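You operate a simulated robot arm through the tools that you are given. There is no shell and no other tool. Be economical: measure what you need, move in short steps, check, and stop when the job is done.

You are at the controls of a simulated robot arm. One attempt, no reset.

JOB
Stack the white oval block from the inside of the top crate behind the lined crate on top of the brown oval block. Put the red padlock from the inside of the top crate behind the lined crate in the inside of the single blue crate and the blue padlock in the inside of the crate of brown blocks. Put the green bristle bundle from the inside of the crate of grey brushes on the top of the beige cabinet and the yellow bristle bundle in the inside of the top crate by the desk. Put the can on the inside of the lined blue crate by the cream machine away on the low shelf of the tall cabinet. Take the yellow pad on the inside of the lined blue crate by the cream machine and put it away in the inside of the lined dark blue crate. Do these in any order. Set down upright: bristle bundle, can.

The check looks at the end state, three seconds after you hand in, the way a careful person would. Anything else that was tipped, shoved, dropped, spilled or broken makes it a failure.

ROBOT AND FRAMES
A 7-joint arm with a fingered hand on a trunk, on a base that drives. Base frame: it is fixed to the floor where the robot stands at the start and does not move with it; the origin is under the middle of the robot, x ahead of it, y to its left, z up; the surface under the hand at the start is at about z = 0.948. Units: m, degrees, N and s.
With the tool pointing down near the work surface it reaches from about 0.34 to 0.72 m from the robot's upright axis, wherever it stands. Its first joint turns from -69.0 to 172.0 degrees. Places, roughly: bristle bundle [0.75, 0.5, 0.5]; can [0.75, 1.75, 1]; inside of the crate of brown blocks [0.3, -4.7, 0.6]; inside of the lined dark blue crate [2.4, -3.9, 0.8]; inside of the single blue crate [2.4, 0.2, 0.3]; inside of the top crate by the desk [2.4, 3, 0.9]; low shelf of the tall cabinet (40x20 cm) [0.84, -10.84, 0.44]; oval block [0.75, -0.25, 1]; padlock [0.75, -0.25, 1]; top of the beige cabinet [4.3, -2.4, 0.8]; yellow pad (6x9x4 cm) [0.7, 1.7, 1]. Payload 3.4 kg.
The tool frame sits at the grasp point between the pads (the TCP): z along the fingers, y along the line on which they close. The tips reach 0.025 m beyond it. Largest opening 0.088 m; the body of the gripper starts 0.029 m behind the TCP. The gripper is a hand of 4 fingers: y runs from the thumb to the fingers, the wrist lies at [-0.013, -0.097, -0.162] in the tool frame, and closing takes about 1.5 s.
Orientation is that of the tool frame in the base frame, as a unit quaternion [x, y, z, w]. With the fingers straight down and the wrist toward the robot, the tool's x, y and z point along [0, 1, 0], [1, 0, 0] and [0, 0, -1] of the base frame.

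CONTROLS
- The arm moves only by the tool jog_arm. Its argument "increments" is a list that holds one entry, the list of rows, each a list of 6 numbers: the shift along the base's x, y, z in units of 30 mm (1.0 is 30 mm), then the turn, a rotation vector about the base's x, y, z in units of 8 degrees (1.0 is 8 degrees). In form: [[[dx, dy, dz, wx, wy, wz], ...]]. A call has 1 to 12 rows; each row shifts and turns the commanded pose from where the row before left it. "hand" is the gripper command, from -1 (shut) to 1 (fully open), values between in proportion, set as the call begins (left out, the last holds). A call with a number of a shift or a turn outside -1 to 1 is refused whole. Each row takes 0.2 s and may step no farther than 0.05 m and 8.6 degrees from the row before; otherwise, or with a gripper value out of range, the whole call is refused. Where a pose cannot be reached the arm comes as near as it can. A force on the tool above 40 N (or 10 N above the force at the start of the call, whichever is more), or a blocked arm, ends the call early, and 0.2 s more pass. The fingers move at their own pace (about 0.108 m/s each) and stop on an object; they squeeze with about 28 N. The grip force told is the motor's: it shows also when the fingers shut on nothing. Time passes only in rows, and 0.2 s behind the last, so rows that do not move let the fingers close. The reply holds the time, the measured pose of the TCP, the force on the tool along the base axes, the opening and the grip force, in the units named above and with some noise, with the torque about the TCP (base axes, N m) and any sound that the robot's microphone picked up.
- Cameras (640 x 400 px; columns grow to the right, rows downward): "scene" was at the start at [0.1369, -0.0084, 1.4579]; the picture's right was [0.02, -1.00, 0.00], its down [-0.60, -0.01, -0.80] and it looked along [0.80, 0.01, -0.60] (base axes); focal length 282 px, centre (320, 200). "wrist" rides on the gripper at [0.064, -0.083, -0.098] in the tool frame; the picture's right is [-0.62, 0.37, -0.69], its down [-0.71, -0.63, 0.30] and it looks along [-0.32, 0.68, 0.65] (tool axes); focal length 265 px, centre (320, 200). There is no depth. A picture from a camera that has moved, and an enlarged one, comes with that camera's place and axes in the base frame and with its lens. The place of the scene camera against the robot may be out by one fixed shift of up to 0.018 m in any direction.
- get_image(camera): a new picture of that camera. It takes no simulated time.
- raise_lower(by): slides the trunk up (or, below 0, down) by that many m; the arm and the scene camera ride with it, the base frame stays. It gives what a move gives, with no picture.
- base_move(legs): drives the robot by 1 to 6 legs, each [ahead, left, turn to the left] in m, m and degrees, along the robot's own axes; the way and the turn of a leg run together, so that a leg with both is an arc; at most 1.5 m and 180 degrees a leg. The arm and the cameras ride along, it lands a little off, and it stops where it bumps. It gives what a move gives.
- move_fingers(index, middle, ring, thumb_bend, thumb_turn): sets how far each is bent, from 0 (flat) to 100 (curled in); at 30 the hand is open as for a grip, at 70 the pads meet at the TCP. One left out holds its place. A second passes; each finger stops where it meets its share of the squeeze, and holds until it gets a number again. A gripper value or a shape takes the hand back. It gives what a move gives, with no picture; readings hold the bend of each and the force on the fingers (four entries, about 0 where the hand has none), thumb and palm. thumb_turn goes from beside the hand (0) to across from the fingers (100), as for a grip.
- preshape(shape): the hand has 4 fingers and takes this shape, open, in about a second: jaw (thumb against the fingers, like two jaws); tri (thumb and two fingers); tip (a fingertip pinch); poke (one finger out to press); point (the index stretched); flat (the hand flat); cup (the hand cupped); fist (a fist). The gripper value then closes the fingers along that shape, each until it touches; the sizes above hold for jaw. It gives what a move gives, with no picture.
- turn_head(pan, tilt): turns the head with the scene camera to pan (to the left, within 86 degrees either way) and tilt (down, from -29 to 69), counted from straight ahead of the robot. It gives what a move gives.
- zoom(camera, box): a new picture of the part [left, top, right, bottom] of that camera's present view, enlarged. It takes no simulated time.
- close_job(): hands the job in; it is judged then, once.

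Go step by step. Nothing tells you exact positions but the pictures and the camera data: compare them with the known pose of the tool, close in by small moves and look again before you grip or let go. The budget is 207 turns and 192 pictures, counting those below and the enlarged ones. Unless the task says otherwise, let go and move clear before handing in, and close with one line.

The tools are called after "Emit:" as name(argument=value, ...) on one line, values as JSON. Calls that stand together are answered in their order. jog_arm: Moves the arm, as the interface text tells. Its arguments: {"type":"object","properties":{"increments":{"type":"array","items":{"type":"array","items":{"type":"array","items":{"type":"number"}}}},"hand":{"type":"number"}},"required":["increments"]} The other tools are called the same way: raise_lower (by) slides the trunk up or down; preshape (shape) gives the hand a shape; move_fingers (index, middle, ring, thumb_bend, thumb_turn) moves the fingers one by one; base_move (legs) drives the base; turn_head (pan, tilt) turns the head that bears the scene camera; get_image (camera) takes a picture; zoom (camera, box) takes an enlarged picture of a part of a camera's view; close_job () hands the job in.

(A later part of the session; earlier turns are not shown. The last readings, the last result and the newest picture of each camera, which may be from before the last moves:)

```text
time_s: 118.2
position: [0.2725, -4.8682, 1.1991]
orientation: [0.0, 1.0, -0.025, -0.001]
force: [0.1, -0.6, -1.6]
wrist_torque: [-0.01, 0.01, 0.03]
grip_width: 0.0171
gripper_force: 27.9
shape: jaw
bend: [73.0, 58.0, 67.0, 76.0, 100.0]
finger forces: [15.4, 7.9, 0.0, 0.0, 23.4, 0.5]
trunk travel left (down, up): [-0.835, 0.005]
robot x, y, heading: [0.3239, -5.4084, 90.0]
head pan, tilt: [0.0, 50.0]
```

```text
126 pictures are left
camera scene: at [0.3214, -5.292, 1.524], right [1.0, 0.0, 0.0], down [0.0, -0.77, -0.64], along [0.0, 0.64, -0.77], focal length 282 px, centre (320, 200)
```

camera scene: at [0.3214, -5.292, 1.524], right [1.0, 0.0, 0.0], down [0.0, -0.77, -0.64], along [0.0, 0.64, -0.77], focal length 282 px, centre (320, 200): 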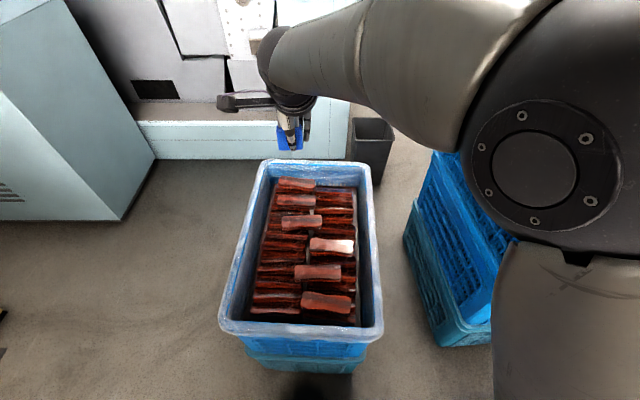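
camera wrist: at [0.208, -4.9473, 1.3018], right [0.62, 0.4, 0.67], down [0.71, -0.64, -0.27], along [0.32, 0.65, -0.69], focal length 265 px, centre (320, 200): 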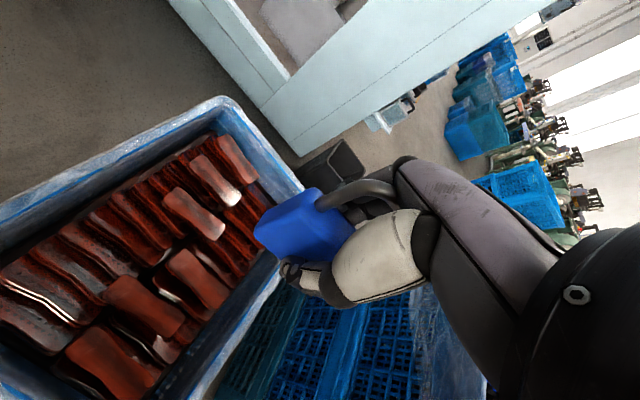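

Lower with the trunk.

Emit:
raise_lower(by=-0.48)

Emit:
get_image(camera="scene")

Emit:
get_image(camera="wrist")

```text
refused: -0.48 is not a number from -0.4 to 0.4
```

```text
125 pictures are left
camera scene: at [0.3214, -5.292, 1.524], right [1.0, 0.0, 0.0], down [0.0, -0.77, -0.64], along [0.0, 0.64, -0.77], focal length 282 px, centre (320, 200)
```

scene: 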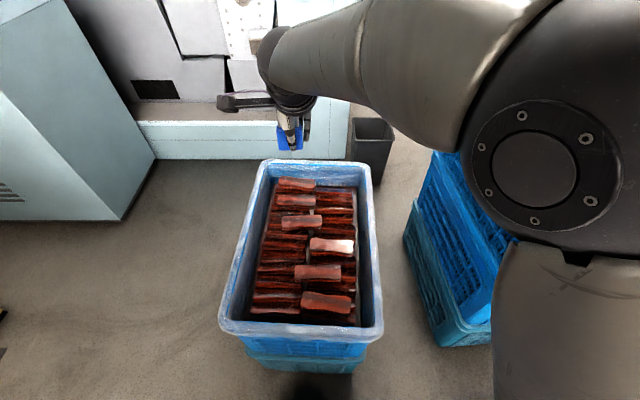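

```text
124 pictures are left
camera wrist: at [0.208, -4.9473, 1.3018], right [0.62, 0.4, 0.67], down [0.71, -0.64, -0.27], along [0.32, 0.65, -0.69], focal length 265 px, centre (320, 200)
```

wrist: 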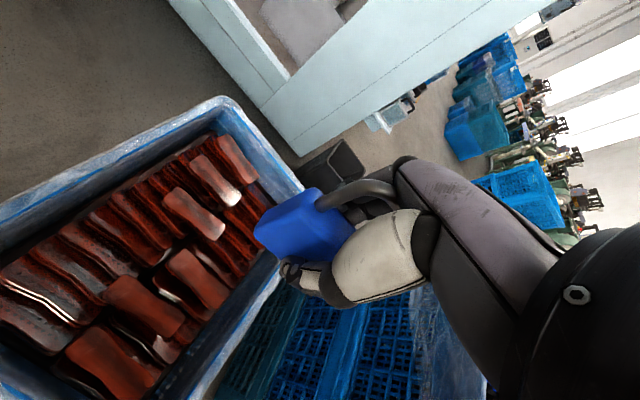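

Emit:
raise_lower(by=-0.4)

Emit:
raise_lower(by=-0.08)

Emit:
get_image(camera="scene")

Emit:
get_image(camera="wrist")

```text
time_s: 122.0
position: [0.2719, -4.8683, 0.7985]
orientation: [0.001, 1.0, -0.025, -0.001]
force: [-0.4, -0.6, -0.6]
wrist_torque: [-0.01, 0.0, 0.02]
grip_width: 0.0169
gripper_force: 28.1
shape: jaw
bend: [73.0, 58.0, 67.0, 76.0, 100.0]
finger forces: [15.3, 7.9, 0.0, 0.0, 23.5, 0.5]
trunk travel left (down, up): [-0.435, 0.405]
robot x, y, heading: [0.3239, -5.4102, 90.2]
head pan, tilt: [0.0, 50.0]
```

```text
time_s: 123.2
position: [0.2713, -4.8683, 0.7187]
orientation: [0.001, 1.0, -0.024, -0.001]
force: [0.1, -0.2, -0.6]
wrist_torque: [-0.02, -0.03, -0.03]
grip_width: 0.0169
gripper_force: 27.8
shape: jaw
bend: [73.0, 58.0, 67.0, 76.0, 100.0]
finger forces: [15.3, 7.9, 0.1, 0.0, 23.5, 0.5]
trunk travel left (down, up): [-0.355, 0.485]
robot x, y, heading: [0.32, -5.413, 90.3]
head pan, tilt: [0.0, 50.0]
```

```text
123 pictures are left
camera scene: at [0.3211, -5.2917, 1.044], right [1.0, 0.0, 0.0], down [0.0, -0.77, -0.64], along [0.0, 0.64, -0.77], focal length 282 px, centre (320, 200)
```

scene: 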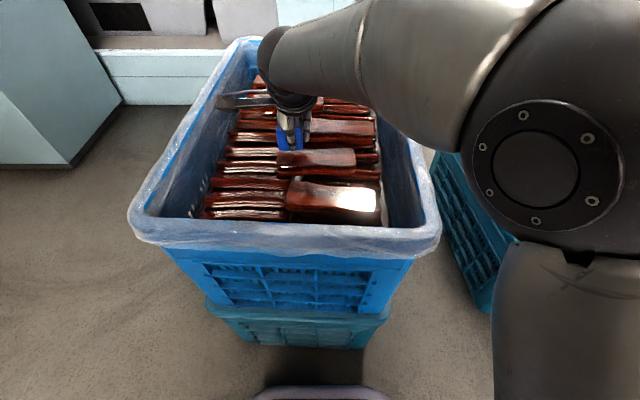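

```text
122 pictures are left
camera wrist: at [0.2078, -4.9473, 0.8217], right [0.62, 0.4, 0.67], down [0.71, -0.64, -0.27], along [0.32, 0.65, -0.69], focal length 265 px, centre (320, 200)
```

wrist: 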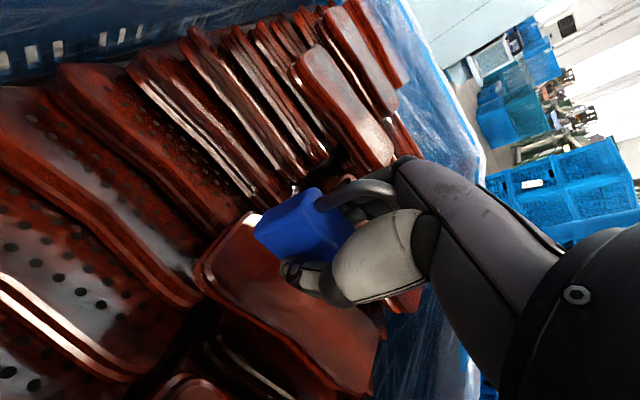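

Emit:
raise_lower(by=-0.03)

Emit:
get_image(camera="wrist")

```text
time_s: 123.8
position: [0.2717, -4.8658, 0.7039]
orientation: [-0.001, 1.0, -0.009, -0.007]
force: [1.5, -3.2, 17.2]
wrist_torque: [-0.05, 0.02, -0.03]
grip_width: 0.0188
gripper_force: 28.2
shape: jaw
bend: [73.0, 59.0, 67.0, 76.0, 100.0]
finger forces: [16.7, 8.8, 0.0, 0.0, 29.4, 1.3]
trunk travel left (down, up): [-0.328, 0.512]
robot x, y, heading: [0.3218, -5.4091, 90.0]
head pan, tilt: [0.0, 50.0]
stopped: the force on the tool passed its limit at 46 N (the readings are from after the stop); the commanded pose is now the measured one
```

```text
121 pictures are left
camera wrist: at [0.2084, -4.9482, 0.8062], right [0.63, 0.38, 0.68], down [0.71, -0.63, -0.3], along [0.31, 0.67, -0.67], focal length 265 px, centre (320, 200)
```

wrist: 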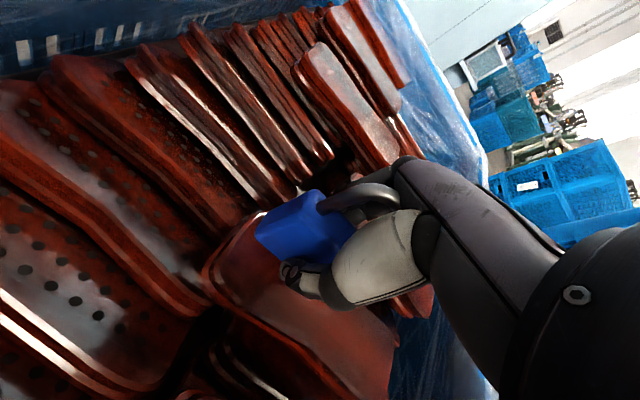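

Contact. Relieve a little and open.

Emit:
raise_lower(by=0.008)

Emit:
jog_arm(increments=[[[0, 0, 0, 0, 0, 0], [0, 0, 0, 0, 0, 0], [0, 0, 0, 0, 0, 0], [0, 0, 0, 0, 0, 0], [0, 0, 0, 0, 0, 0], [0, 0, 0, 0, 0, 0]]], hand=0.3)

Emit:
get_image(camera="wrist")

```text
time_s: 124.4
position: [0.2714, -4.865, 0.7061]
orientation: [-0.001, 1.0, -0.016, -0.004]
force: [0.8, -1.2, -0.6]
wrist_torque: [-0.01, 0.05, -0.01]
grip_width: 0.0185
gripper_force: 27.7
shape: jaw
bend: [73.0, 59.0, 67.0, 76.0, 100.0]
finger forces: [16.0, 8.2, 0.0, 0.1, 24.6, 0.4]
trunk travel left (down, up): [-0.336, 0.504]
robot x, y, heading: [0.323, -5.4073, 89.9]
head pan, tilt: [0.0, 50.0]
```

```text
time_s: 125.8
position: [0.2709, -4.8657, 0.7085]
orientation: [-0.001, 1.0, -0.013, -0.004]
force: [0.0, -0.8, -0.2]
wrist_torque: [-0.03, -0.01, 0.0]
grip_width: 0.0566
gripper_force: 0.0
shape: jaw
bend: [28.0, 39.0, 36.0, 62.0, 100.0]
finger forces: [0.0, 0.0, 0.1, 0.0, 0.0, 0.1]
trunk travel left (down, up): [-0.336, 0.504]
robot x, y, heading: [0.3234, -5.4082, 90.2]
head pan, tilt: [0.0, 50.0]
```

```text
120 pictures are left
camera wrist: at [0.2081, -4.9462, 0.8102], right [0.63, 0.39, 0.68], down [0.71, -0.64, -0.29], along [0.32, 0.67, -0.68], focal length 265 px, centre (320, 200)
```

wrist: 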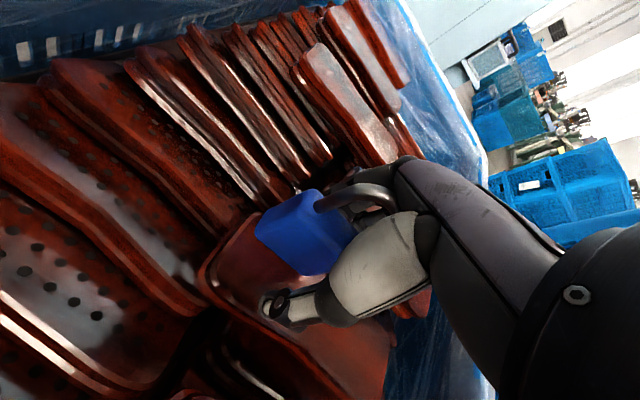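

It stands. Open fully and raise clear.

Emit:
jog_arm(increments=[[[0, 0, 0, 0, 0, 0], [0, 0, 0, 0, 0, 0], [0, 0, 0, 0, 0, 0]]], hand=1)

Emit:
raise_lower(by=0.4)

Emit:
raise_lower(by=0.1)

Emit:
get_image(camera="scene")

```text
time_s: 126.6
position: [0.2703, -4.865, 0.708]
orientation: [-0.001, 1.0, -0.014, -0.004]
force: [-0.3, -0.3, -0.3]
wrist_torque: [-0.02, -0.06, -0.02]
grip_width: 0.0875
gripper_force: 0.0
shape: jaw
bend: [30.0, 30.0, 30.0, 30.0, 98.0]
finger forces: [0.0, 0.0, 0.0, 0.0, 0.0, 0.0]
trunk travel left (down, up): [-0.336, 0.504]
robot x, y, heading: [0.3241, -5.4085, 90.0]
head pan, tilt: [0.0, 50.0]
```

```text
time_s: 130.4
position: [0.2705, -4.8652, 1.1088]
orientation: [-0.002, 1.0, -0.013, -0.006]
force: [-0.2, -0.6, -0.8]
wrist_torque: [0.02, 0.0, 0.03]
grip_width: 0.0875
gripper_force: 0.0
shape: jaw
bend: [30.0, 30.0, 30.0, 30.0, 98.0]
finger forces: [0.0, 0.1, 0.0, 0.0, 0.0, 0.1]
trunk travel left (down, up): [-0.736, 0.104]
robot x, y, heading: [0.3191, -5.4134, 89.8]
head pan, tilt: [0.0, 50.0]
```

```text
time_s: 131.8
position: [0.27, -4.866, 1.2081]
orientation: [-0.001, 1.0, -0.015, -0.005]
force: [-0.1, 0.5, -0.6]
wrist_torque: [0.0, -0.03, 0.01]
grip_width: 0.0875
gripper_force: 0.1
shape: jaw
bend: [30.0, 30.0, 30.0, 30.0, 98.0]
finger forces: [0.0, 0.0, 0.1, 0.0, 0.0, 0.1]
trunk travel left (down, up): [-0.836, 0.004]
robot x, y, heading: [0.3216, -5.4134, 90.3]
head pan, tilt: [0.0, 50.0]
```

```text
119 pictures are left
camera scene: at [0.3212, -5.2916, 1.5247], right [1.0, 0.0, 0.0], down [0.0, -0.77, -0.64], along [0.0, 0.64, -0.77], focal length 282 px, centre (320, 200)
```

scene: 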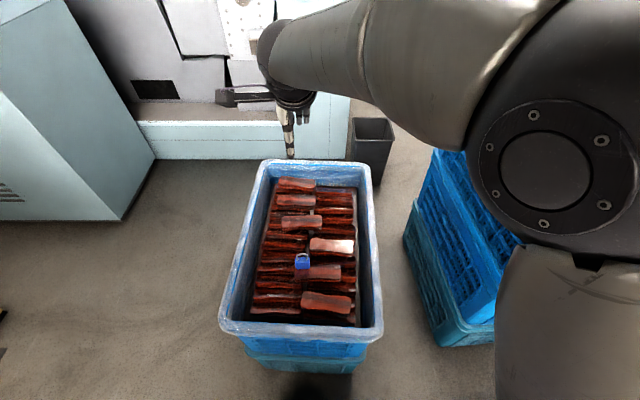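

Blue padlock delivered. Retract, and drive back to the far (+x) side of the first crate to fetch the red padlock; the single blue crate will be right behind me.

Emit:
jog_arm(increments=[[[0, -0.8, 0.1, 0, 0, 0], [0, -0.9, 0, 0, 0, 0], [0, -0.9, 0, 0, 0, 0], [0, -0.6, 0, 0, 0, 0], [0, 0, 0, 0, 0, 0]]])

Emit:
base_move(legs=[[0, -1.3, -0.3], [1.5, 0, 0], [1.5, 0, 0], [1.5, 0, 0], [0.74, 0, 0]])

Emit:
base_move(legs=[[0, 0, 90]])

Emit:
turn_head(pan=0, tilt=45)

Emit:
get_image(camera="scene")

```text
time_s: 133.0
position: [0.2719, -4.9603, 1.208]
orientation: [0.0, 1.0, -0.016, -0.004]
force: [0.7, 1.2, -0.1]
wrist_torque: [0.02, 0.02, 0.0]
grip_width: 0.0877
gripper_force: 0.0
shape: jaw
bend: [30.0, 30.0, 30.0, 30.0, 98.0]
finger forces: [0.0, 0.0, 0.0, 0.0, 0.0, 0.0]
trunk travel left (down, up): [-0.836, 0.004]
robot x, y, heading: [0.3227, -5.408, 90.2]
head pan, tilt: [0.0, 50.0]
```

```text
time_s: 164.3
position: [1.7628, 0.2851, 1.2065]
orientation: [0.023, 1.0, -0.017, -0.006]
force: [-1.0, -0.7, 0.8]
wrist_torque: [0.04, -0.05, 0.03]
grip_width: 0.088
gripper_force: 0.0
shape: jaw
bend: [30.0, 30.0, 30.0, 30.0, 98.0]
finger forces: [0.0, 0.0, 0.0, 0.1, 0.1, 0.0]
trunk travel left (down, up): [-0.836, 0.004]
robot x, y, heading: [1.7923, -0.1664, 87.8]
head pan, tilt: [0.0, 50.0]
```

```text
time_s: 167.8
position: [1.3521, -0.0999, 1.1989]
orientation: [-0.583, 0.812, -0.022, 0.014]
force: [0.2, -1.1, 0.0]
wrist_torque: [0.02, -0.02, -0.04]
grip_width: 0.0875
gripper_force: 0.1
shape: jaw
bend: [30.0, 30.0, 30.0, 30.0, 98.0]
finger forces: [0.0, 0.0, 0.1, 0.0, 0.0, 0.0]
trunk travel left (down, up): [-0.836, 0.004]
robot x, y, heading: [1.79, -0.1937, 161.2]
head pan, tilt: [0.0, 50.0]
stopped in leg 1: the robot was blocked; the commanded pose is now the measured one
```

```text
time_s: 168.5
position: [1.3518, -0.0985, 1.2011]
orientation: [-0.583, 0.812, -0.025, 0.011]
force: [-1.0, 0.2, -0.4]
wrist_torque: [0.02, 0.0, 0.01]
grip_width: 0.0879
gripper_force: 0.1
shape: jaw
bend: [30.0, 30.0, 30.0, 30.0, 98.0]
finger forces: [0.0, 0.0, 0.0, 0.0, 0.0, 0.0]
trunk travel left (down, up): [-0.836, 0.004]
robot x, y, heading: [1.794, -0.1933, 161.5]
head pan, tilt: [0.0, 45.0]
```

```text
118 pictures are left
camera scene: at [1.6759, -0.1469, 1.5307], right [0.52, 0.85, 0.0], down [0.61, -0.37, -0.7], along [-0.6, 0.36, -0.72], focal length 282 px, centre (320, 200)
```

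scene: 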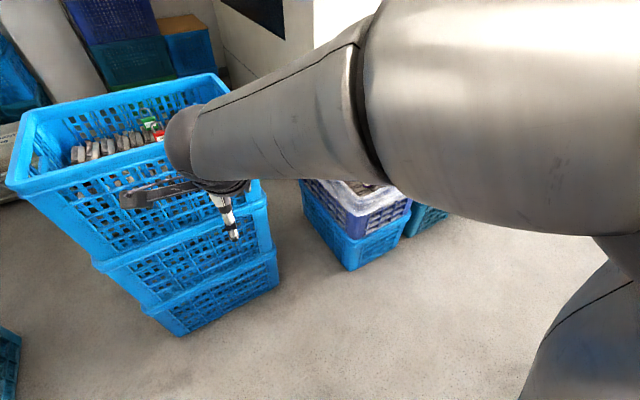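

The turn was blocked at 161°, probably my base's rear near the single blue crate. I drive away from it and look.

Emit:
base_move(legs=[[0.3, 0.1, 0]])

Emit:
turn_head(pan=-86, tilt=50)

Emit:
get_image(camera="scene")

```text
time_s: 170.6
position: [1.0311, -0.0936, 1.1999]
orientation: [-0.581, 0.814, -0.025, 0.012]
force: [0.6, -0.2, -0.8]
wrist_torque: [0.02, 0.0, -0.02]
grip_width: 0.0876
gripper_force: 0.1
shape: jaw
bend: [30.0, 30.0, 30.0, 30.0, 98.0]
finger forces: [0.0, 0.0, 0.0, 0.1, 0.0, 0.0]
trunk travel left (down, up): [-0.836, 0.004]
robot x, y, heading: [1.4682, -0.1945, 161.2]
head pan, tilt: [0.0, 45.0]
```

```text
time_s: 172.2
position: [1.0304, -0.0945, 1.1997]
orientation: [-0.58, 0.814, -0.024, 0.013]
force: [-0.9, 0.4, -0.2]
wrist_torque: [0.02, 0.04, 0.0]
grip_width: 0.0879
gripper_force: 0.1
shape: jaw
bend: [30.0, 30.0, 30.0, 30.0, 98.0]
finger forces: [0.0, 0.0, 0.1, 0.0, 0.0, 0.0]
trunk travel left (down, up): [-0.836, 0.004]
robot x, y, heading: [1.4721, -0.1939, 161.5]
head pan, tilt: [-85.9, 50.0]
```

```text
117 pictures are left
camera scene: at [1.4423, -0.1119, 1.5247], right [0.97, -0.25, 0.0], down [-0.19, -0.74, -0.64], along [0.16, 0.62, -0.77], focal length 282 px, centre (320, 200)
```

scene: 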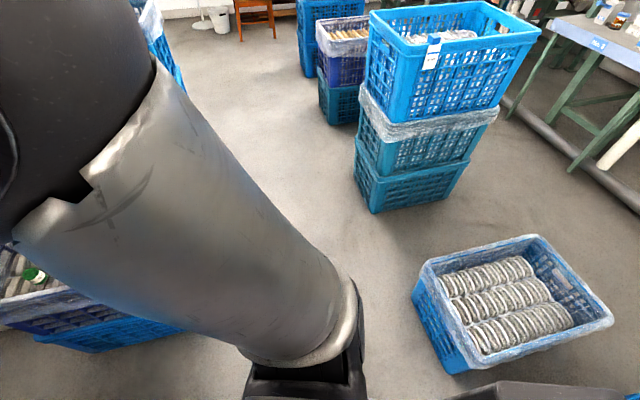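

Emit:
turn_head(pan=-86, tilt=69)

Emit:
get_image(camera="scene")

```text
time_s: 173.0
position: [1.0302, -0.0946, 1.2004]
orientation: [-0.581, 0.813, -0.024, 0.012]
force: [0.3, 0.2, -0.6]
wrist_torque: [0.02, -0.04, 0.0]
grip_width: 0.088
gripper_force: 0.0
shape: jaw
bend: [30.0, 30.0, 30.0, 30.0, 98.0]
finger forces: [0.0, 0.1, 0.0, 0.0, 0.0, 0.1]
trunk travel left (down, up): [-0.836, 0.004]
robot x, y, heading: [1.47, -0.1908, 161.4]
head pan, tilt: [-85.9, 68.8]
```

```text
116 pictures are left
camera scene: at [1.4371, -0.1322, 1.5028], right [0.97, -0.25, 0.0], down [-0.24, -0.9, -0.36], along [0.09, 0.35, -0.93], focal length 282 px, centre (320, 200)
```

scene: 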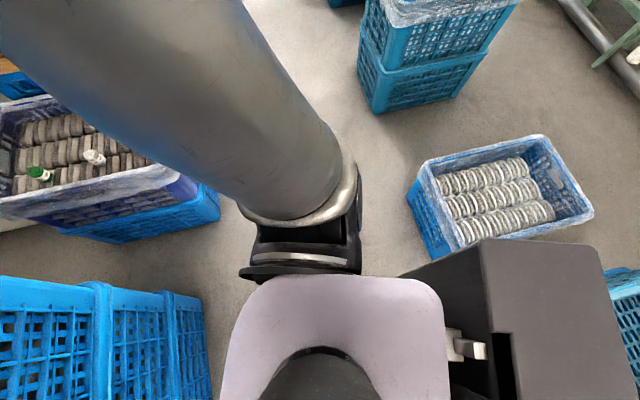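

The robot has a box on its back; base half-width ≈0.2. The crate looks undisturbed. Now face -x and approach the first crate for the red padlock.

Emit:
base_move(legs=[[0, 0, 18.6], [0.23, -0.05, 0]])

Emit:
turn_head(pan=0, tilt=50)

Emit:
get_image(camera="scene")

Emit:
get_image(camera="wrist")

```text
time_s: 175.9
position: [0.7925, -0.1942, 1.1992]
orientation: [0.708, -0.706, 0.021, -0.016]
force: [0.3, -0.7, 0.5]
wrist_torque: [0.0, 0.02, -0.01]
grip_width: 0.0878
gripper_force: 0.0
shape: jaw
bend: [30.0, 30.0, 30.0, 30.0, 98.0]
finger forces: [0.1, 0.0, 0.1, 0.0, 0.0, 0.0]
trunk travel left (down, up): [-0.836, 0.004]
robot x, y, heading: [1.2403, -0.1465, -179.7]
head pan, tilt: [-85.9, 68.8]
```

```text
time_s: 177.5
position: [0.7922, -0.1931, 1.1981]
orientation: [0.707, -0.706, 0.025, -0.017]
force: [0.2, -0.5, 0.5]
wrist_torque: [-0.01, 0.02, -0.01]
grip_width: 0.088
gripper_force: 0.1
shape: jaw
bend: [30.0, 30.0, 30.0, 30.0, 98.0]
finger forces: [0.0, 0.0, 0.0, 0.0, 0.0, 0.1]
trunk travel left (down, up): [-0.836, 0.004]
robot x, y, heading: [1.2402, -0.1413, -179.6]
head pan, tilt: [0.0, 50.0]
```

```text
115 pictures are left
camera scene: at [1.1172, -0.1354, 1.5227], right [0.25, 0.97, 0.0], down [0.76, -0.19, -0.62], along [-0.6, 0.15, -0.78], focal length 282 px, centre (320, 200)
```

scene: 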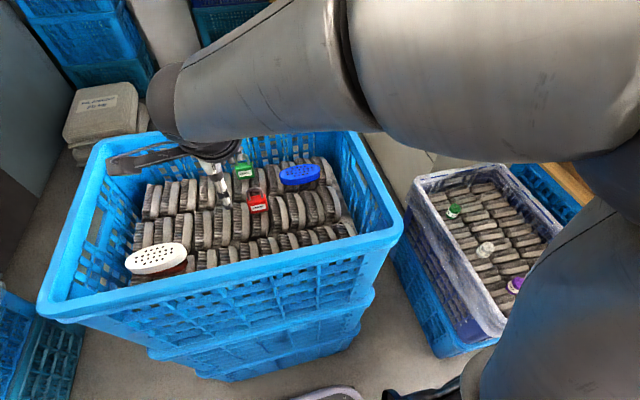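

```text
114 pictures are left
camera wrist: at [0.8699, -0.2571, 1.3029], right [-0.41, 0.63, 0.66], down [0.65, 0.71, -0.27], along [-0.64, 0.32, -0.7], focal length 265 px, centre (320, 200)
```

wrist: 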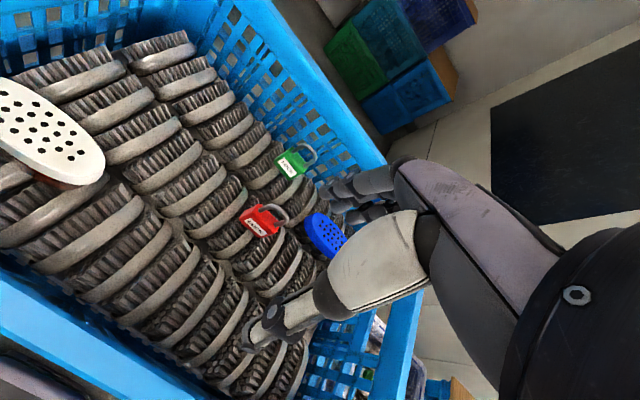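

Red ≈(0.680,-0.168). Move over it and part-way down.

Emit:
jog_arm(increments=[[[-0.93, 0.2, 0, 0, 0, 0], [-0.93, 0.2, 0, 0, 0, 0], [-0.93, 0.2, 0, 0, 0, 0], [-0.94, 0.23, 0, 0, 0, 0], [0, 0, -0.9, 0, 0, 0], [0, 0, -0.9, 0, 0, 0], [0, 0, -0.9, 0, 0, 0], [0, 0, -0.9, 0, 0, 0], [0, 0, 0, 0, 0, 0]]])

Emit:
get_image(camera="wrist")

Emit:
get_image(camera="scene")

```text
time_s: 179.5
position: [0.6791, -0.1695, 1.0934]
orientation: [-0.706, 0.707, -0.022, 0.013]
force: [-0.3, -0.4, -0.2]
wrist_torque: [-0.01, -0.02, 0.01]
grip_width: 0.0882
gripper_force: 0.1
shape: jaw
bend: [30.0, 30.0, 30.0, 30.0, 98.0]
finger forces: [0.1, 0.1, 0.1, 0.1, 0.0, 0.0]
trunk travel left (down, up): [-0.836, 0.004]
robot x, y, heading: [1.2374, -0.146, -179.9]
head pan, tilt: [0.0, 50.0]
```

```text
113 pictures are left
camera wrist: at [0.7572, -0.2315, 1.1978], right [-0.4, 0.63, 0.66], down [0.65, 0.71, -0.28], along [-0.65, 0.31, -0.69], focal length 265 px, centre (320, 200)
```

wrist: 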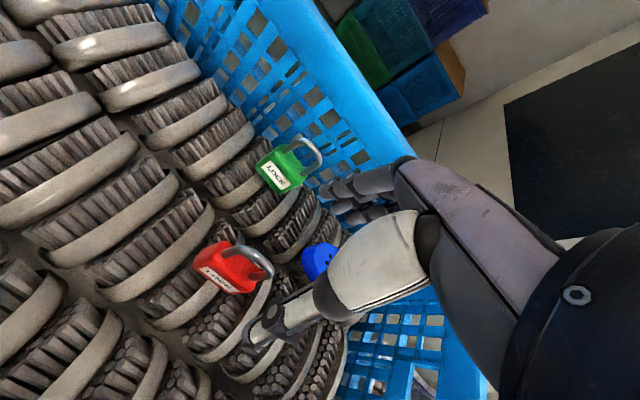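

```text
112 pictures are left
camera scene: at [1.1136, -0.154, 1.5248], right [-0.01, 1.0, 0.0], down [0.77, 0.0, -0.64], along [-0.64, 0.0, -0.77], focal length 282 px, centre (320, 200)
```

scene: 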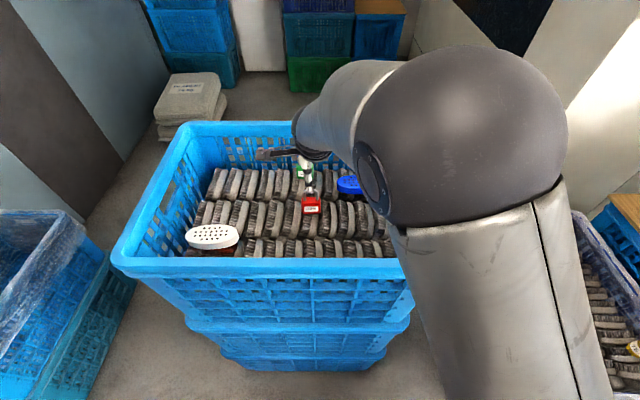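

Aligned. Descend and close.

Emit:
jog_arm(increments=[[[0, 0, -0.8, 0, 0, 0], [0, 0, -0.8, 0, 0, 0], [0, 0, -0.8, 0, 0, 0], [0, 0, -0.8, 0, 0, 0], [0, 0, -0.6, 0, 0, 0], [0, 0, 0, 0, 0, 0]]])

Emit:
jog_arm(increments=[[[0, 0, 0, 0, 0, 0], [0, 0, 0, 0, 0, 0], [0, 0, 0, 0, 0, 0], [0, 0, 0, 0, 0, 0], [0, 0, 0, 0, 0, 0], [0, 0, 0, 0, 0, 0], [0, 0, 0, 0, 0, 0]]], hand=-1)

Emit:
get_image(camera="wrist")

```text
time_s: 180.9
position: [0.6768, -0.1635, 0.9815]
orientation: [-0.7, 0.714, -0.031, 0.008]
force: [-0.6, 0.0, 0.8]
wrist_torque: [0.05, -0.01, 0.0]
grip_width: 0.0881
gripper_force: 0.1
shape: jaw
bend: [30.0, 30.0, 30.0, 30.0, 98.0]
finger forces: [0.1, 0.1, 0.0, 0.0, 0.0, 0.0]
trunk travel left (down, up): [-0.836, 0.004]
robot x, y, heading: [1.2408, -0.1428, -179.5]
head pan, tilt: [0.0, 50.0]
```

```text
time_s: 182.5
position: [0.6783, -0.1617, 0.9808]
orientation: [-0.7, 0.713, -0.031, 0.009]
force: [-0.5, 0.4, 2.4]
wrist_torque: [0.01, 0.05, 0.01]
grip_width: 0.0171
gripper_force: 28.2
shape: jaw
bend: [73.0, 58.0, 66.0, 75.0, 100.0]
finger forces: [16.3, 8.4, 0.0, 0.0, 24.4, 0.0]
trunk travel left (down, up): [-0.836, 0.004]
robot x, y, heading: [1.2419, -0.1421, -179.8]
head pan, tilt: [0.0, 50.0]
```

```text
111 pictures are left
camera wrist: at [0.7533, -0.2256, 1.0863], right [-0.39, 0.65, 0.65], down [0.66, 0.69, -0.29], along [-0.64, 0.32, -0.7], focal length 265 px, centre (320, 200)
```

wrist: 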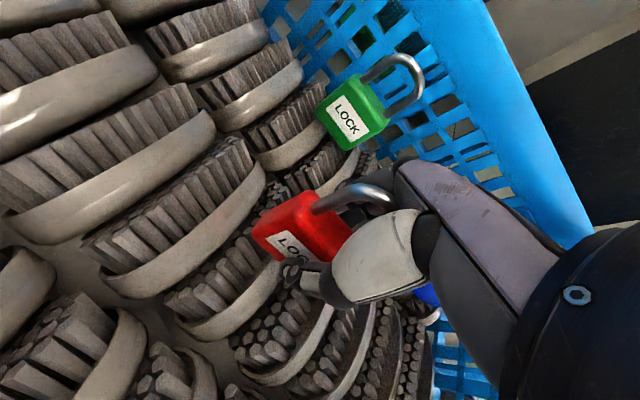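

Red gripped. Lift straight up.

Emit:
jog_arm(increments=[[[0, 0, 0.5, 0, 0, 0], [0, 0, 0.7, 0, 0, 0], [0, 0, 0.8, 0, 0, 0], [0, 0, 0.8, 0, 0, 0], [0, 0, 0, 0, 0, 0]]])

```text
time_s: 183.7
position: [0.6795, -0.17, 1.0627]
orientation: [0.708, -0.706, 0.022, -0.016]
force: [0.3, -0.4, -0.6]
wrist_torque: [0.02, 0.03, 0.0]
grip_width: 0.017
gripper_force: 28.1
shape: jaw
bend: [73.0, 58.0, 66.0, 75.0, 100.0]
finger forces: [16.1, 8.4, 0.0, 0.0, 24.3, 0.0]
trunk travel left (down, up): [-0.836, 0.004]
robot x, y, heading: [1.2399, -0.1466, -179.5]
head pan, tilt: [0.0, 50.0]
```

Emit:
jog_arm(increments=[[[0, 0, 0.9, 0, 0, 0], [0, 0, 0.9, 0, 0, 0], [0, 0, 0.9, 0, 0, 0], [0, 0, 0.9, 0, 0, 0], [0, 0, 0.7, 0, 0, 0], [0.6, 0, 0.3, 0, 0, 0], [0.8, 0, 0, 0, 0, 0], [0.8, 0, 0, 0, 0, 0], [0.8, 0, 0, 0, 0, 0], [0, 0, 0, 0, 0, 0]]])

Emit:
get_image(camera="scene")

```text
time_s: 185.9
position: [0.7704, -0.1715, 1.1968]
orientation: [0.708, -0.706, 0.023, -0.02]
force: [-0.5, -0.5, -0.8]
wrist_torque: [0.02, 0.06, -0.02]
grip_width: 0.0171
gripper_force: 27.8
shape: jaw
bend: [73.0, 58.0, 66.0, 75.0, 100.0]
finger forces: [16.2, 8.4, 0.0, 0.0, 24.7, 0.0]
trunk travel left (down, up): [-0.836, 0.004]
robot x, y, heading: [1.2417, -0.1436, -179.7]
head pan, tilt: [0.0, 50.0]
```

```text
110 pictures are left
camera scene: at [1.1114, -0.1349, 1.5311], right [0.25, 0.97, 0.0], down [0.69, -0.18, -0.7], along [-0.68, 0.18, -0.71], focal length 282 px, centre (320, 200)
```

scene: 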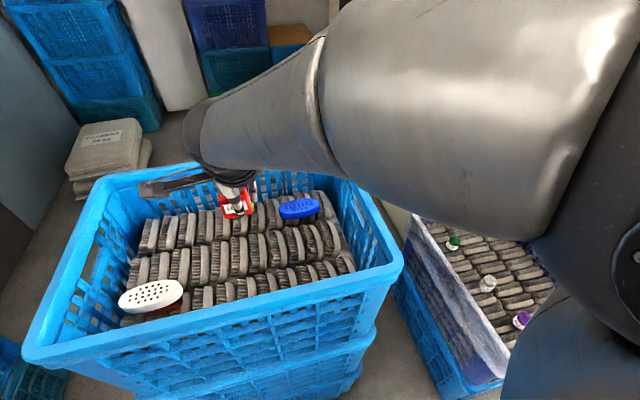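

Red held. Back off, turn around toward the single blue crate.

Emit:
base_move(legs=[[-0.2, 0, 0], [0, 0, 180]])

Emit:
turn_head(pan=0, tilt=50)

Emit:
get_image(camera="scene")

```text
time_s: 194.6
position: [1.9011, -0.1413, 1.1961]
orientation: [0.724, 0.689, -0.019, -0.026]
force: [-0.2, 0.4, -1.2]
wrist_torque: [-0.04, -0.02, -0.02]
grip_width: 0.017
gripper_force: 28.4
shape: jaw
bend: [73.0, 58.0, 66.0, 76.0, 100.0]
finger forces: [15.8, 8.0, 0.0, 0.0, 23.8, 0.0]
trunk travel left (down, up): [-0.836, 0.004]
robot x, y, heading: [1.4288, -0.1433, -2.7]
head pan, tilt: [0.0, 50.0]
```

```text
time_s: 195.2
position: [1.902, -0.142, 1.1924]
orientation: [0.725, 0.688, -0.021, -0.028]
force: [0.7, 0.0, -0.1]
wrist_torque: [-0.01, 0.02, 0.03]
grip_width: 0.017
gripper_force: 27.5
shape: jaw
bend: [73.0, 58.0, 66.0, 76.0, 100.0]
finger forces: [16.0, 8.2, 0.0, 0.0, 24.0, 0.0]
trunk travel left (down, up): [-0.836, 0.004]
robot x, y, heading: [1.4323, -0.1398, -2.7]
head pan, tilt: [0.0, 50.0]
```

```text
109 pictures are left
camera scene: at [1.5589, -0.1757, 1.5295], right [-0.27, -0.96, 0.0], down [-0.7, 0.19, -0.69], along [0.66, -0.18, -0.73], focal length 282 px, centre (320, 200)
```

scene: 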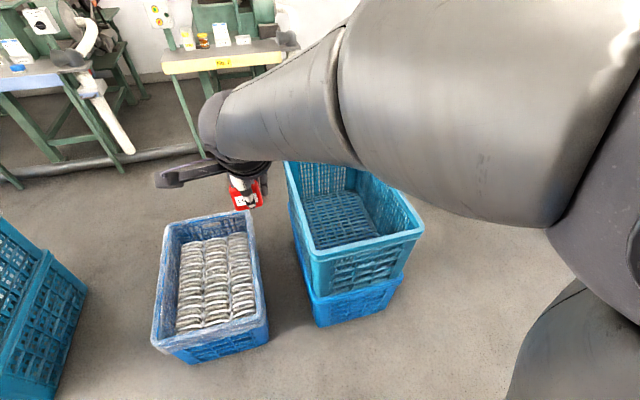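

Single crate: x 2.05–2.65, y -0.07–0.36. Move in front of it and extend the hand over it.

Emit:
base_move(legs=[[0, 0, 2.7], [0.16, 0.33, 0]])

Emit:
jog_arm(increments=[[[0.8, 0, 0, 0, 0, 0], [0.9, 0, 0, 0, 0, 0], [0.9, 0, 0, 0, 0, 0], [0.9, 0, 0, 0, 0, 0], [0, 0, 0, 0, 0, 0]]])

Emit:
raise_lower(by=-0.4)

Emit:
get_image(camera="scene")

```text
time_s: 198.0
position: [2.0571, 0.2049, 1.1921]
orientation: [0.711, 0.703, -0.022, -0.03]
force: [-0.1, 0.7, -1.0]
wrist_torque: [0.01, 0.02, -0.02]
grip_width: 0.0166
gripper_force: 28.4
shape: jaw
bend: [73.0, 58.0, 66.0, 76.0, 100.0]
finger forces: [16.0, 8.2, 0.0, 0.1, 24.0, 0.1]
trunk travel left (down, up): [-0.836, 0.004]
robot x, y, heading: [1.5885, 0.1862, -0.2]
head pan, tilt: [0.0, 50.0]
```

```text
time_s: 199.2
position: [2.1647, 0.2051, 1.1933]
orientation: [0.711, 0.703, -0.023, -0.028]
force: [-0.3, 0.0, -1.1]
wrist_torque: [0.01, 0.0, -0.02]
grip_width: 0.017
gripper_force: 27.5
shape: jaw
bend: [73.0, 58.0, 66.0, 76.0, 100.0]
finger forces: [15.9, 8.1, 0.1, 0.1, 24.1, 0.0]
trunk travel left (down, up): [-0.836, 0.004]
robot x, y, heading: [1.5857, 0.1868, -0.3]
head pan, tilt: [0.0, 50.0]
```

```text
time_s: 203.0
position: [2.1635, 0.2057, 0.7915]
orientation: [0.71, 0.703, -0.022, -0.029]
force: [-0.1, 1.0, 0.0]
wrist_torque: [-0.01, 0.01, -0.04]
grip_width: 0.0168
gripper_force: 27.5
shape: jaw
bend: [73.0, 58.0, 66.0, 76.0, 100.0]
finger forces: [16.0, 8.1, 0.0, 0.1, 24.0, 0.0]
trunk travel left (down, up): [-0.436, 0.404]
robot x, y, heading: [1.5882, 0.1864, -0.4]
head pan, tilt: [0.0, 50.0]
```

```text
108 pictures are left
camera scene: at [1.7142, 0.176, 1.1247], right [-0.01, -1.0, 0.0], down [-0.77, 0.01, -0.64], along [0.64, 0.0, -0.77], focal length 282 px, centre (320, 200)
```

scene: 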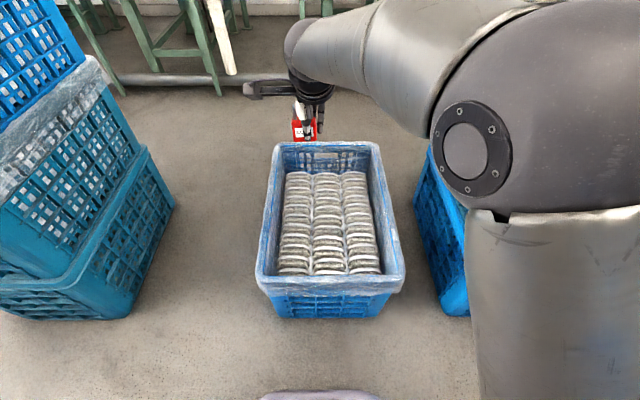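

Emit:
jog_arm(increments=[[[0.7, -0.6, 0, 0, 0, 0], [0.7, -0.6, 0, 0, 0, 0], [0, -0.3, 0, 0, 0, 0], [0, 0, 0, 0, 0, 0]]])

Emit:
raise_lower(by=-0.36)

Emit:
get_image(camera="wrist")

Emit:
get_image(camera="scene")

```text
time_s: 204.0
position: [2.206, 0.1608, 0.7906]
orientation: [0.71, 0.703, -0.022, -0.029]
force: [-0.7, 0.4, -0.8]
wrist_torque: [-0.02, -0.02, -0.01]
grip_width: 0.017
gripper_force: 27.8
shape: jaw
bend: [73.0, 58.0, 66.0, 76.0, 100.0]
finger forces: [15.9, 8.0, 0.0, 0.0, 24.0, 0.1]
trunk travel left (down, up): [-0.436, 0.404]
robot x, y, heading: [1.5864, 0.1877, -0.5]
head pan, tilt: [0.0, 50.0]
```

```text
time_s: 207.5
position: [2.2067, 0.1618, 0.4305]
orientation: [0.71, 0.703, -0.023, -0.029]
force: [0.6, -0.5, -0.4]
wrist_torque: [0.01, -0.02, 0.0]
grip_width: 0.0169
gripper_force: 27.7
shape: jaw
bend: [73.0, 58.0, 66.0, 76.0, 100.0]
finger forces: [15.9, 8.0, 0.0, 0.0, 23.9, 0.0]
trunk travel left (down, up): [-0.076, 0.764]
robot x, y, heading: [1.5848, 0.1847, -0.2]
head pan, tilt: [0.0, 50.0]
```

```text
107 pictures are left
camera wrist: at [2.1319, 0.2246, 0.5368], right [0.41, -0.63, 0.66], down [-0.66, -0.7, -0.26], along [0.63, -0.33, -0.71], focal length 265 px, centre (320, 200)
```

wrist: 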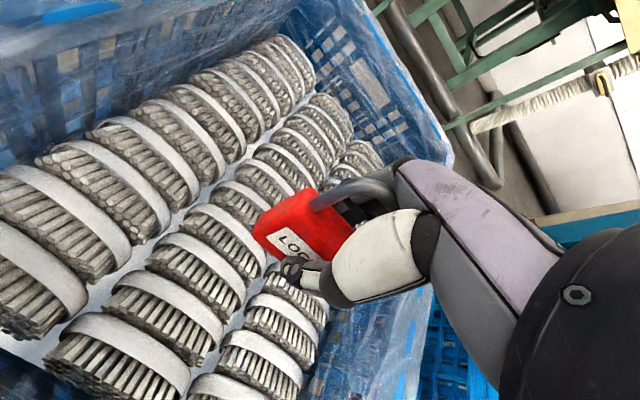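

```text
106 pictures are left
camera scene: at [1.7142, 0.176, 0.7647], right [-0.01, -1.0, 0.0], down [-0.77, 0.01, -0.64], along [0.64, 0.0, -0.77], focal length 282 px, centre (320, 200)
```

scene: 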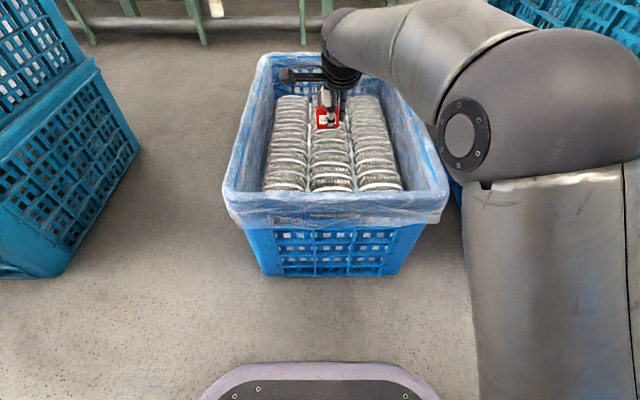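

Emit:
raise_lower(by=-0.074)

Emit:
get_image(camera="wrist")

```text
time_s: 208.6
position: [2.2067, 0.1605, 0.357]
orientation: [0.71, 0.703, -0.023, -0.029]
force: [0.0, -0.2, -1.1]
wrist_torque: [-0.03, 0.05, 0.0]
grip_width: 0.0169
gripper_force: 28.1
shape: jaw
bend: [73.0, 58.0, 66.0, 76.0, 100.0]
finger forces: [16.0, 8.0, 0.0, 0.1, 24.1, 0.1]
trunk travel left (down, up): [-0.002, 0.838]
robot x, y, heading: [1.5863, 0.183, -0.2]
head pan, tilt: [0.0, 50.0]
```

```text
105 pictures are left
camera wrist: at [2.1319, 0.2245, 0.4628], right [0.41, -0.63, 0.66], down [-0.66, -0.7, -0.26], along [0.63, -0.33, -0.71], focal length 265 px, centre (320, 200)
```

wrist: 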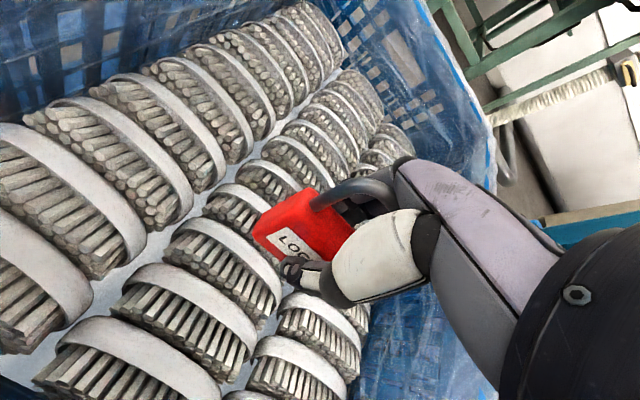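

Now jog down in small steps until contact.

Emit:
jog_arm(increments=[[[0, 0, -0.25, 0, 0, 0], [0, 0, -0.25, 0, 0, 0], [0, 0, -0.25, 0, 0, 0], [0, 0, -0.25, 0, 0, 0], [0, 0, -0.25, 0, 0, 0], [0, 0, -0.25, 0, 0, 0], [0, 0, -0.25, 0, 0, 0], [0, 0, -0.25, 0, 0, 0]]])

Emit:
get_image(camera="wrist")

```text
time_s: 210.4
position: [2.2068, 0.1615, 0.2962]
orientation: [0.71, 0.703, -0.023, -0.03]
force: [-0.4, -0.2, -1.3]
wrist_torque: [0.01, -0.01, -0.01]
grip_width: 0.0172
gripper_force: 27.6
shape: jaw
bend: [73.0, 58.0, 66.0, 76.0, 100.0]
finger forces: [15.9, 8.0, 0.0, 0.0, 24.0, 0.0]
trunk travel left (down, up): [-0.002, 0.838]
robot x, y, heading: [1.5847, 0.1873, -0.3]
head pan, tilt: [0.0, 50.0]
```

```text
104 pictures are left
camera wrist: at [2.1324, 0.2249, 0.4028], right [0.41, -0.63, 0.66], down [-0.66, -0.7, -0.26], along [0.63, -0.33, -0.71], focal length 265 px, centre (320, 200)
```

wrist: 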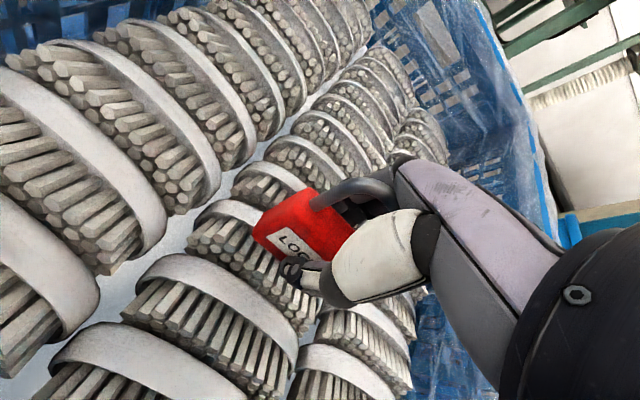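

Emit:
jog_arm(increments=[[[0, 0, -0.2, 0, 0, 0], [0, 0, -0.2, 0, 0, 0], [0, 0, -0.2, 0, 0, 0], [0, 0, -0.2, 0, 0, 0], [0, 0, -0.2, 0, 0, 0], [0, 0, -0.2, 0, 0, 0]]])

Emit:
get_image(camera="wrist")

```text
time_s: 211.4
position: [2.21, 0.1607, 0.2846]
orientation: [0.711, 0.702, -0.01, -0.021]
force: [-5.2, -0.1, 21.7]
wrist_torque: [0.02, 0.09, 0.0]
grip_width: 0.0196
gripper_force: 27.9
shape: jaw
bend: [74.0, 59.0, 66.0, 76.0, 100.0]
finger forces: [16.7, 8.6, 0.0, 0.0, 30.1, 0.0]
trunk travel left (down, up): [-0.002, 0.838]
robot x, y, heading: [1.5841, 0.1875, -0.4]
head pan, tilt: [0.0, 50.0]
stopped in row 5: the force on the tool passed its limit at 44 N (the readings are from after the stop); the commanded pose is now the measured one
```

```text
103 pictures are left
camera wrist: at [2.1332, 0.224, 0.3894], right [0.39, -0.64, 0.67], down [-0.65, -0.7, -0.29], along [0.65, -0.32, -0.69], focal length 265 px, centre (320, 200)
```

wrist: 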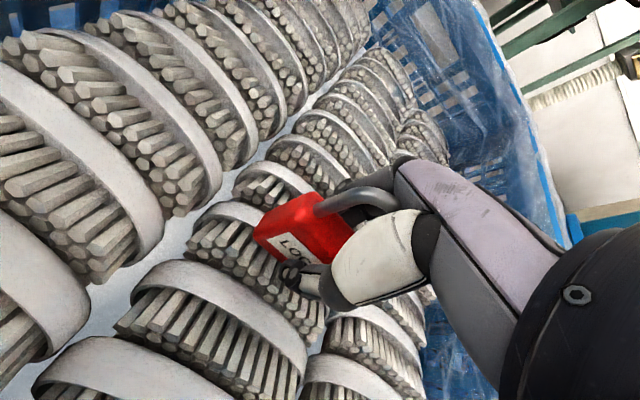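

Contact. Open and rise by trunk.

Emit:
jog_arm(increments=[[[0, 0, 0.08, 0, 0, 0], [0, 0, 0, 0, 0, 0], [0, 0, 0, 0, 0, 0], [0, 0, 0, 0, 0, 0], [0, 0, 0, 0, 0, 0], [0, 0, 0, 0, 0, 0], [0, 0, 0, 0, 0, 0]]], hand=0.5)

Emit:
jog_arm(increments=[[[0, 0, 0, 0, 0, 0], [0, 0, 0, 0, 0, 0], [0, 0, 0, 0, 0, 0]]], hand=1)

Emit:
raise_lower(by=0.4)

Emit:
get_image(camera="wrist")

```text
time_s: 213.1
position: [2.209, 0.1594, 0.2835]
orientation: [0.71, 0.703, -0.014, -0.024]
force: [-3.4, -1.0, 15.9]
wrist_torque: [-0.01, -0.34, -0.01]
grip_width: 0.0623
gripper_force: 0.0
shape: jaw
bend: [29.0, 37.0, 33.0, 54.0, 99.0]
finger forces: [8.9, 4.6, 0.0, 0.0, 0.0, 1.8]
trunk travel left (down, up): [-0.002, 0.838]
robot x, y, heading: [1.5916, 0.1853, -0.3]
head pan, tilt: [0.0, 50.0]
```

```text
time_s: 213.8
position: [2.2099, 0.161, 0.2823]
orientation: [0.71, 0.703, -0.014, -0.025]
force: [-4.7, 1.4, 14.7]
wrist_torque: [-0.16, -0.38, -0.08]
grip_width: 0.0824
gripper_force: 0.1
shape: jaw
bend: [30.0, 34.0, 30.0, 30.0, 98.0]
finger forces: [0.1, 13.6, 0.0, 0.0, 0.0, 1.9]
trunk travel left (down, up): [-0.002, 0.838]
robot x, y, heading: [1.587, 0.187, -0.1]
head pan, tilt: [0.0, 50.0]
```

```text
time_s: 217.7
position: [2.2107, 0.1596, 0.6816]
orientation: [0.711, 0.703, -0.015, -0.025]
force: [0.1, 0.2, -0.3]
wrist_torque: [-0.01, 0.03, -0.01]
grip_width: 0.0877
gripper_force: 0.1
shape: jaw
bend: [30.0, 30.0, 30.0, 30.0, 98.0]
finger forces: [0.1, 0.0, 0.0, 0.0, 0.1, 0.1]
trunk travel left (down, up): [-0.402, 0.438]
robot x, y, heading: [1.5865, 0.1843, -0.3]
head pan, tilt: [0.0, 50.0]
```

```text
102 pictures are left
camera wrist: at [2.133, 0.2237, 0.7861], right [0.4, -0.63, 0.66], down [-0.65, -0.7, -0.28], along [0.64, -0.32, -0.7], focal length 265 px, centre (320, 200)
```

wrist: 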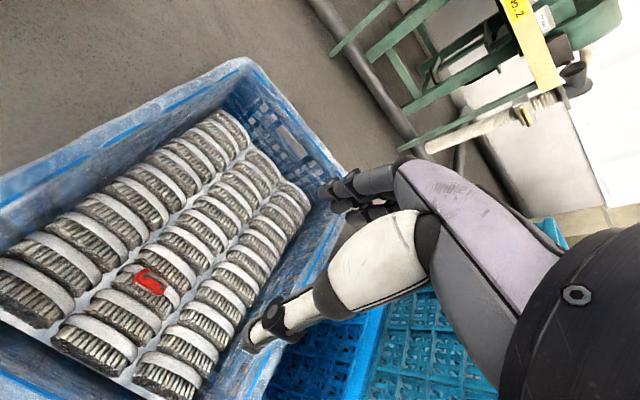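

Red is in. Next the bristle bundles: raise, retract, back off, turn around toward the brush crate.

Emit:
raise_lower(by=0.4)

Emit:
raise_lower(by=0.035)

Emit:
jog_arm(increments=[[[-0.5, 0, 0.7, 0, 0, 0], [-0.9, 0, 0.9, 0, 0, 0], [-0.9, 0, 0.7, 0, 0, 0], [-0.9, 0, 0, 0, 0, 0], [-0.9, 0, 0, 0, 0, 0], [0, 0, 0, 0, 0, 0]]])

Emit:
base_move(legs=[[-0.08, 0, 0], [0, 0, 179.7], [0, -0.42, 0]])

Emit:
turn_head(pan=0, tilt=50)

Emit:
get_image(camera="scene")

```text
time_s: 221.5
position: [2.2091, 0.1601, 1.0816]
orientation: [0.711, 0.703, -0.016, -0.025]
force: [-0.5, 0.0, 0.8]
wrist_torque: [0.05, -0.01, 0.02]
grip_width: 0.0875
gripper_force: 0.1
shape: jaw
bend: [30.0, 30.0, 30.0, 30.0, 98.0]
finger forces: [0.0, 0.0, 0.0, 0.0, 0.0, 0.1]
trunk travel left (down, up): [-0.802, 0.038]
robot x, y, heading: [1.5868, 0.1873, -0.6]
head pan, tilt: [0.0, 50.0]
```

```text
time_s: 222.3
position: [2.2098, 0.1596, 1.1161]
orientation: [0.711, 0.703, -0.016, -0.025]
force: [-0.6, -0.3, -1.2]
wrist_torque: [-0.01, 0.0, 0.0]
grip_width: 0.0877
gripper_force: 0.1
shape: jaw
bend: [30.0, 30.0, 30.0, 30.0, 98.0]
finger forces: [0.0, 0.0, 0.1, 0.1, 0.0, 0.1]
trunk travel left (down, up): [-0.837, 0.003]
robot x, y, heading: [1.5834, 0.1893, -0.3]
head pan, tilt: [0.0, 50.0]
```

```text
time_s: 223.7
position: [2.0857, 0.1594, 1.1821]
orientation: [0.711, 0.702, -0.016, -0.027]
force: [-0.1, 0.6, 0.0]
wrist_torque: [0.04, 0.03, -0.01]
grip_width: 0.0875
gripper_force: 0.0
shape: jaw
bend: [30.0, 30.0, 30.0, 30.0, 98.0]
finger forces: [0.1, 0.0, 0.0, 0.1, 0.0, 0.0]
trunk travel left (down, up): [-0.837, 0.003]
robot x, y, heading: [1.5853, 0.1847, -0.4]
head pan, tilt: [0.0, 50.0]
```

```text
time_s: 233.9
position: [1.0944, 0.7097, 1.184]
orientation: [-0.637, 0.77, -0.027, 0.013]
force: [0.7, 0.3, 0.5]
wrist_torque: [-0.02, -0.02, 0.02]
grip_width: 0.0875
gripper_force: 0.0
shape: jaw
bend: [30.0, 30.0, 30.0, 30.0, 98.0]
finger forces: [0.1, 0.0, 0.0, 0.0, 0.0, 0.0]
trunk travel left (down, up): [-0.837, 0.003]
robot x, y, heading: [1.5799, 0.5979, 169.8]
head pan, tilt: [0.0, 50.0]
```

```text
time_s: 234.5
position: [1.097, 0.7107, 1.1834]
orientation: [-0.636, 0.771, -0.027, 0.012]
force: [-1.6, 0.2, -0.5]
wrist_torque: [0.03, -0.02, 0.02]
grip_width: 0.0875
gripper_force: 0.1
shape: jaw
bend: [30.0, 30.0, 30.0, 30.0, 98.0]
finger forces: [0.1, 0.0, 0.0, 0.1, 0.0, 0.0]
trunk travel left (down, up): [-0.837, 0.003]
robot x, y, heading: [1.58, 0.5943, 169.5]
head pan, tilt: [0.0, 50.0]
```

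```text
101 pictures are left
camera scene: at [1.4556, 0.6101, 1.526], right [0.2, 0.98, 0.0], down [0.75, -0.15, -0.65], along [-0.63, 0.13, -0.76], focal length 282 px, centre (320, 200)
```

scene: 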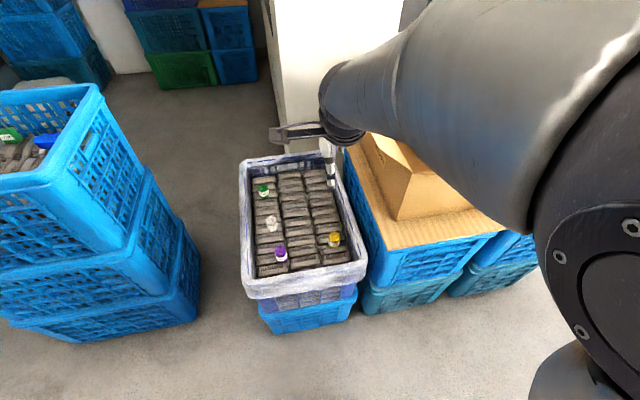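

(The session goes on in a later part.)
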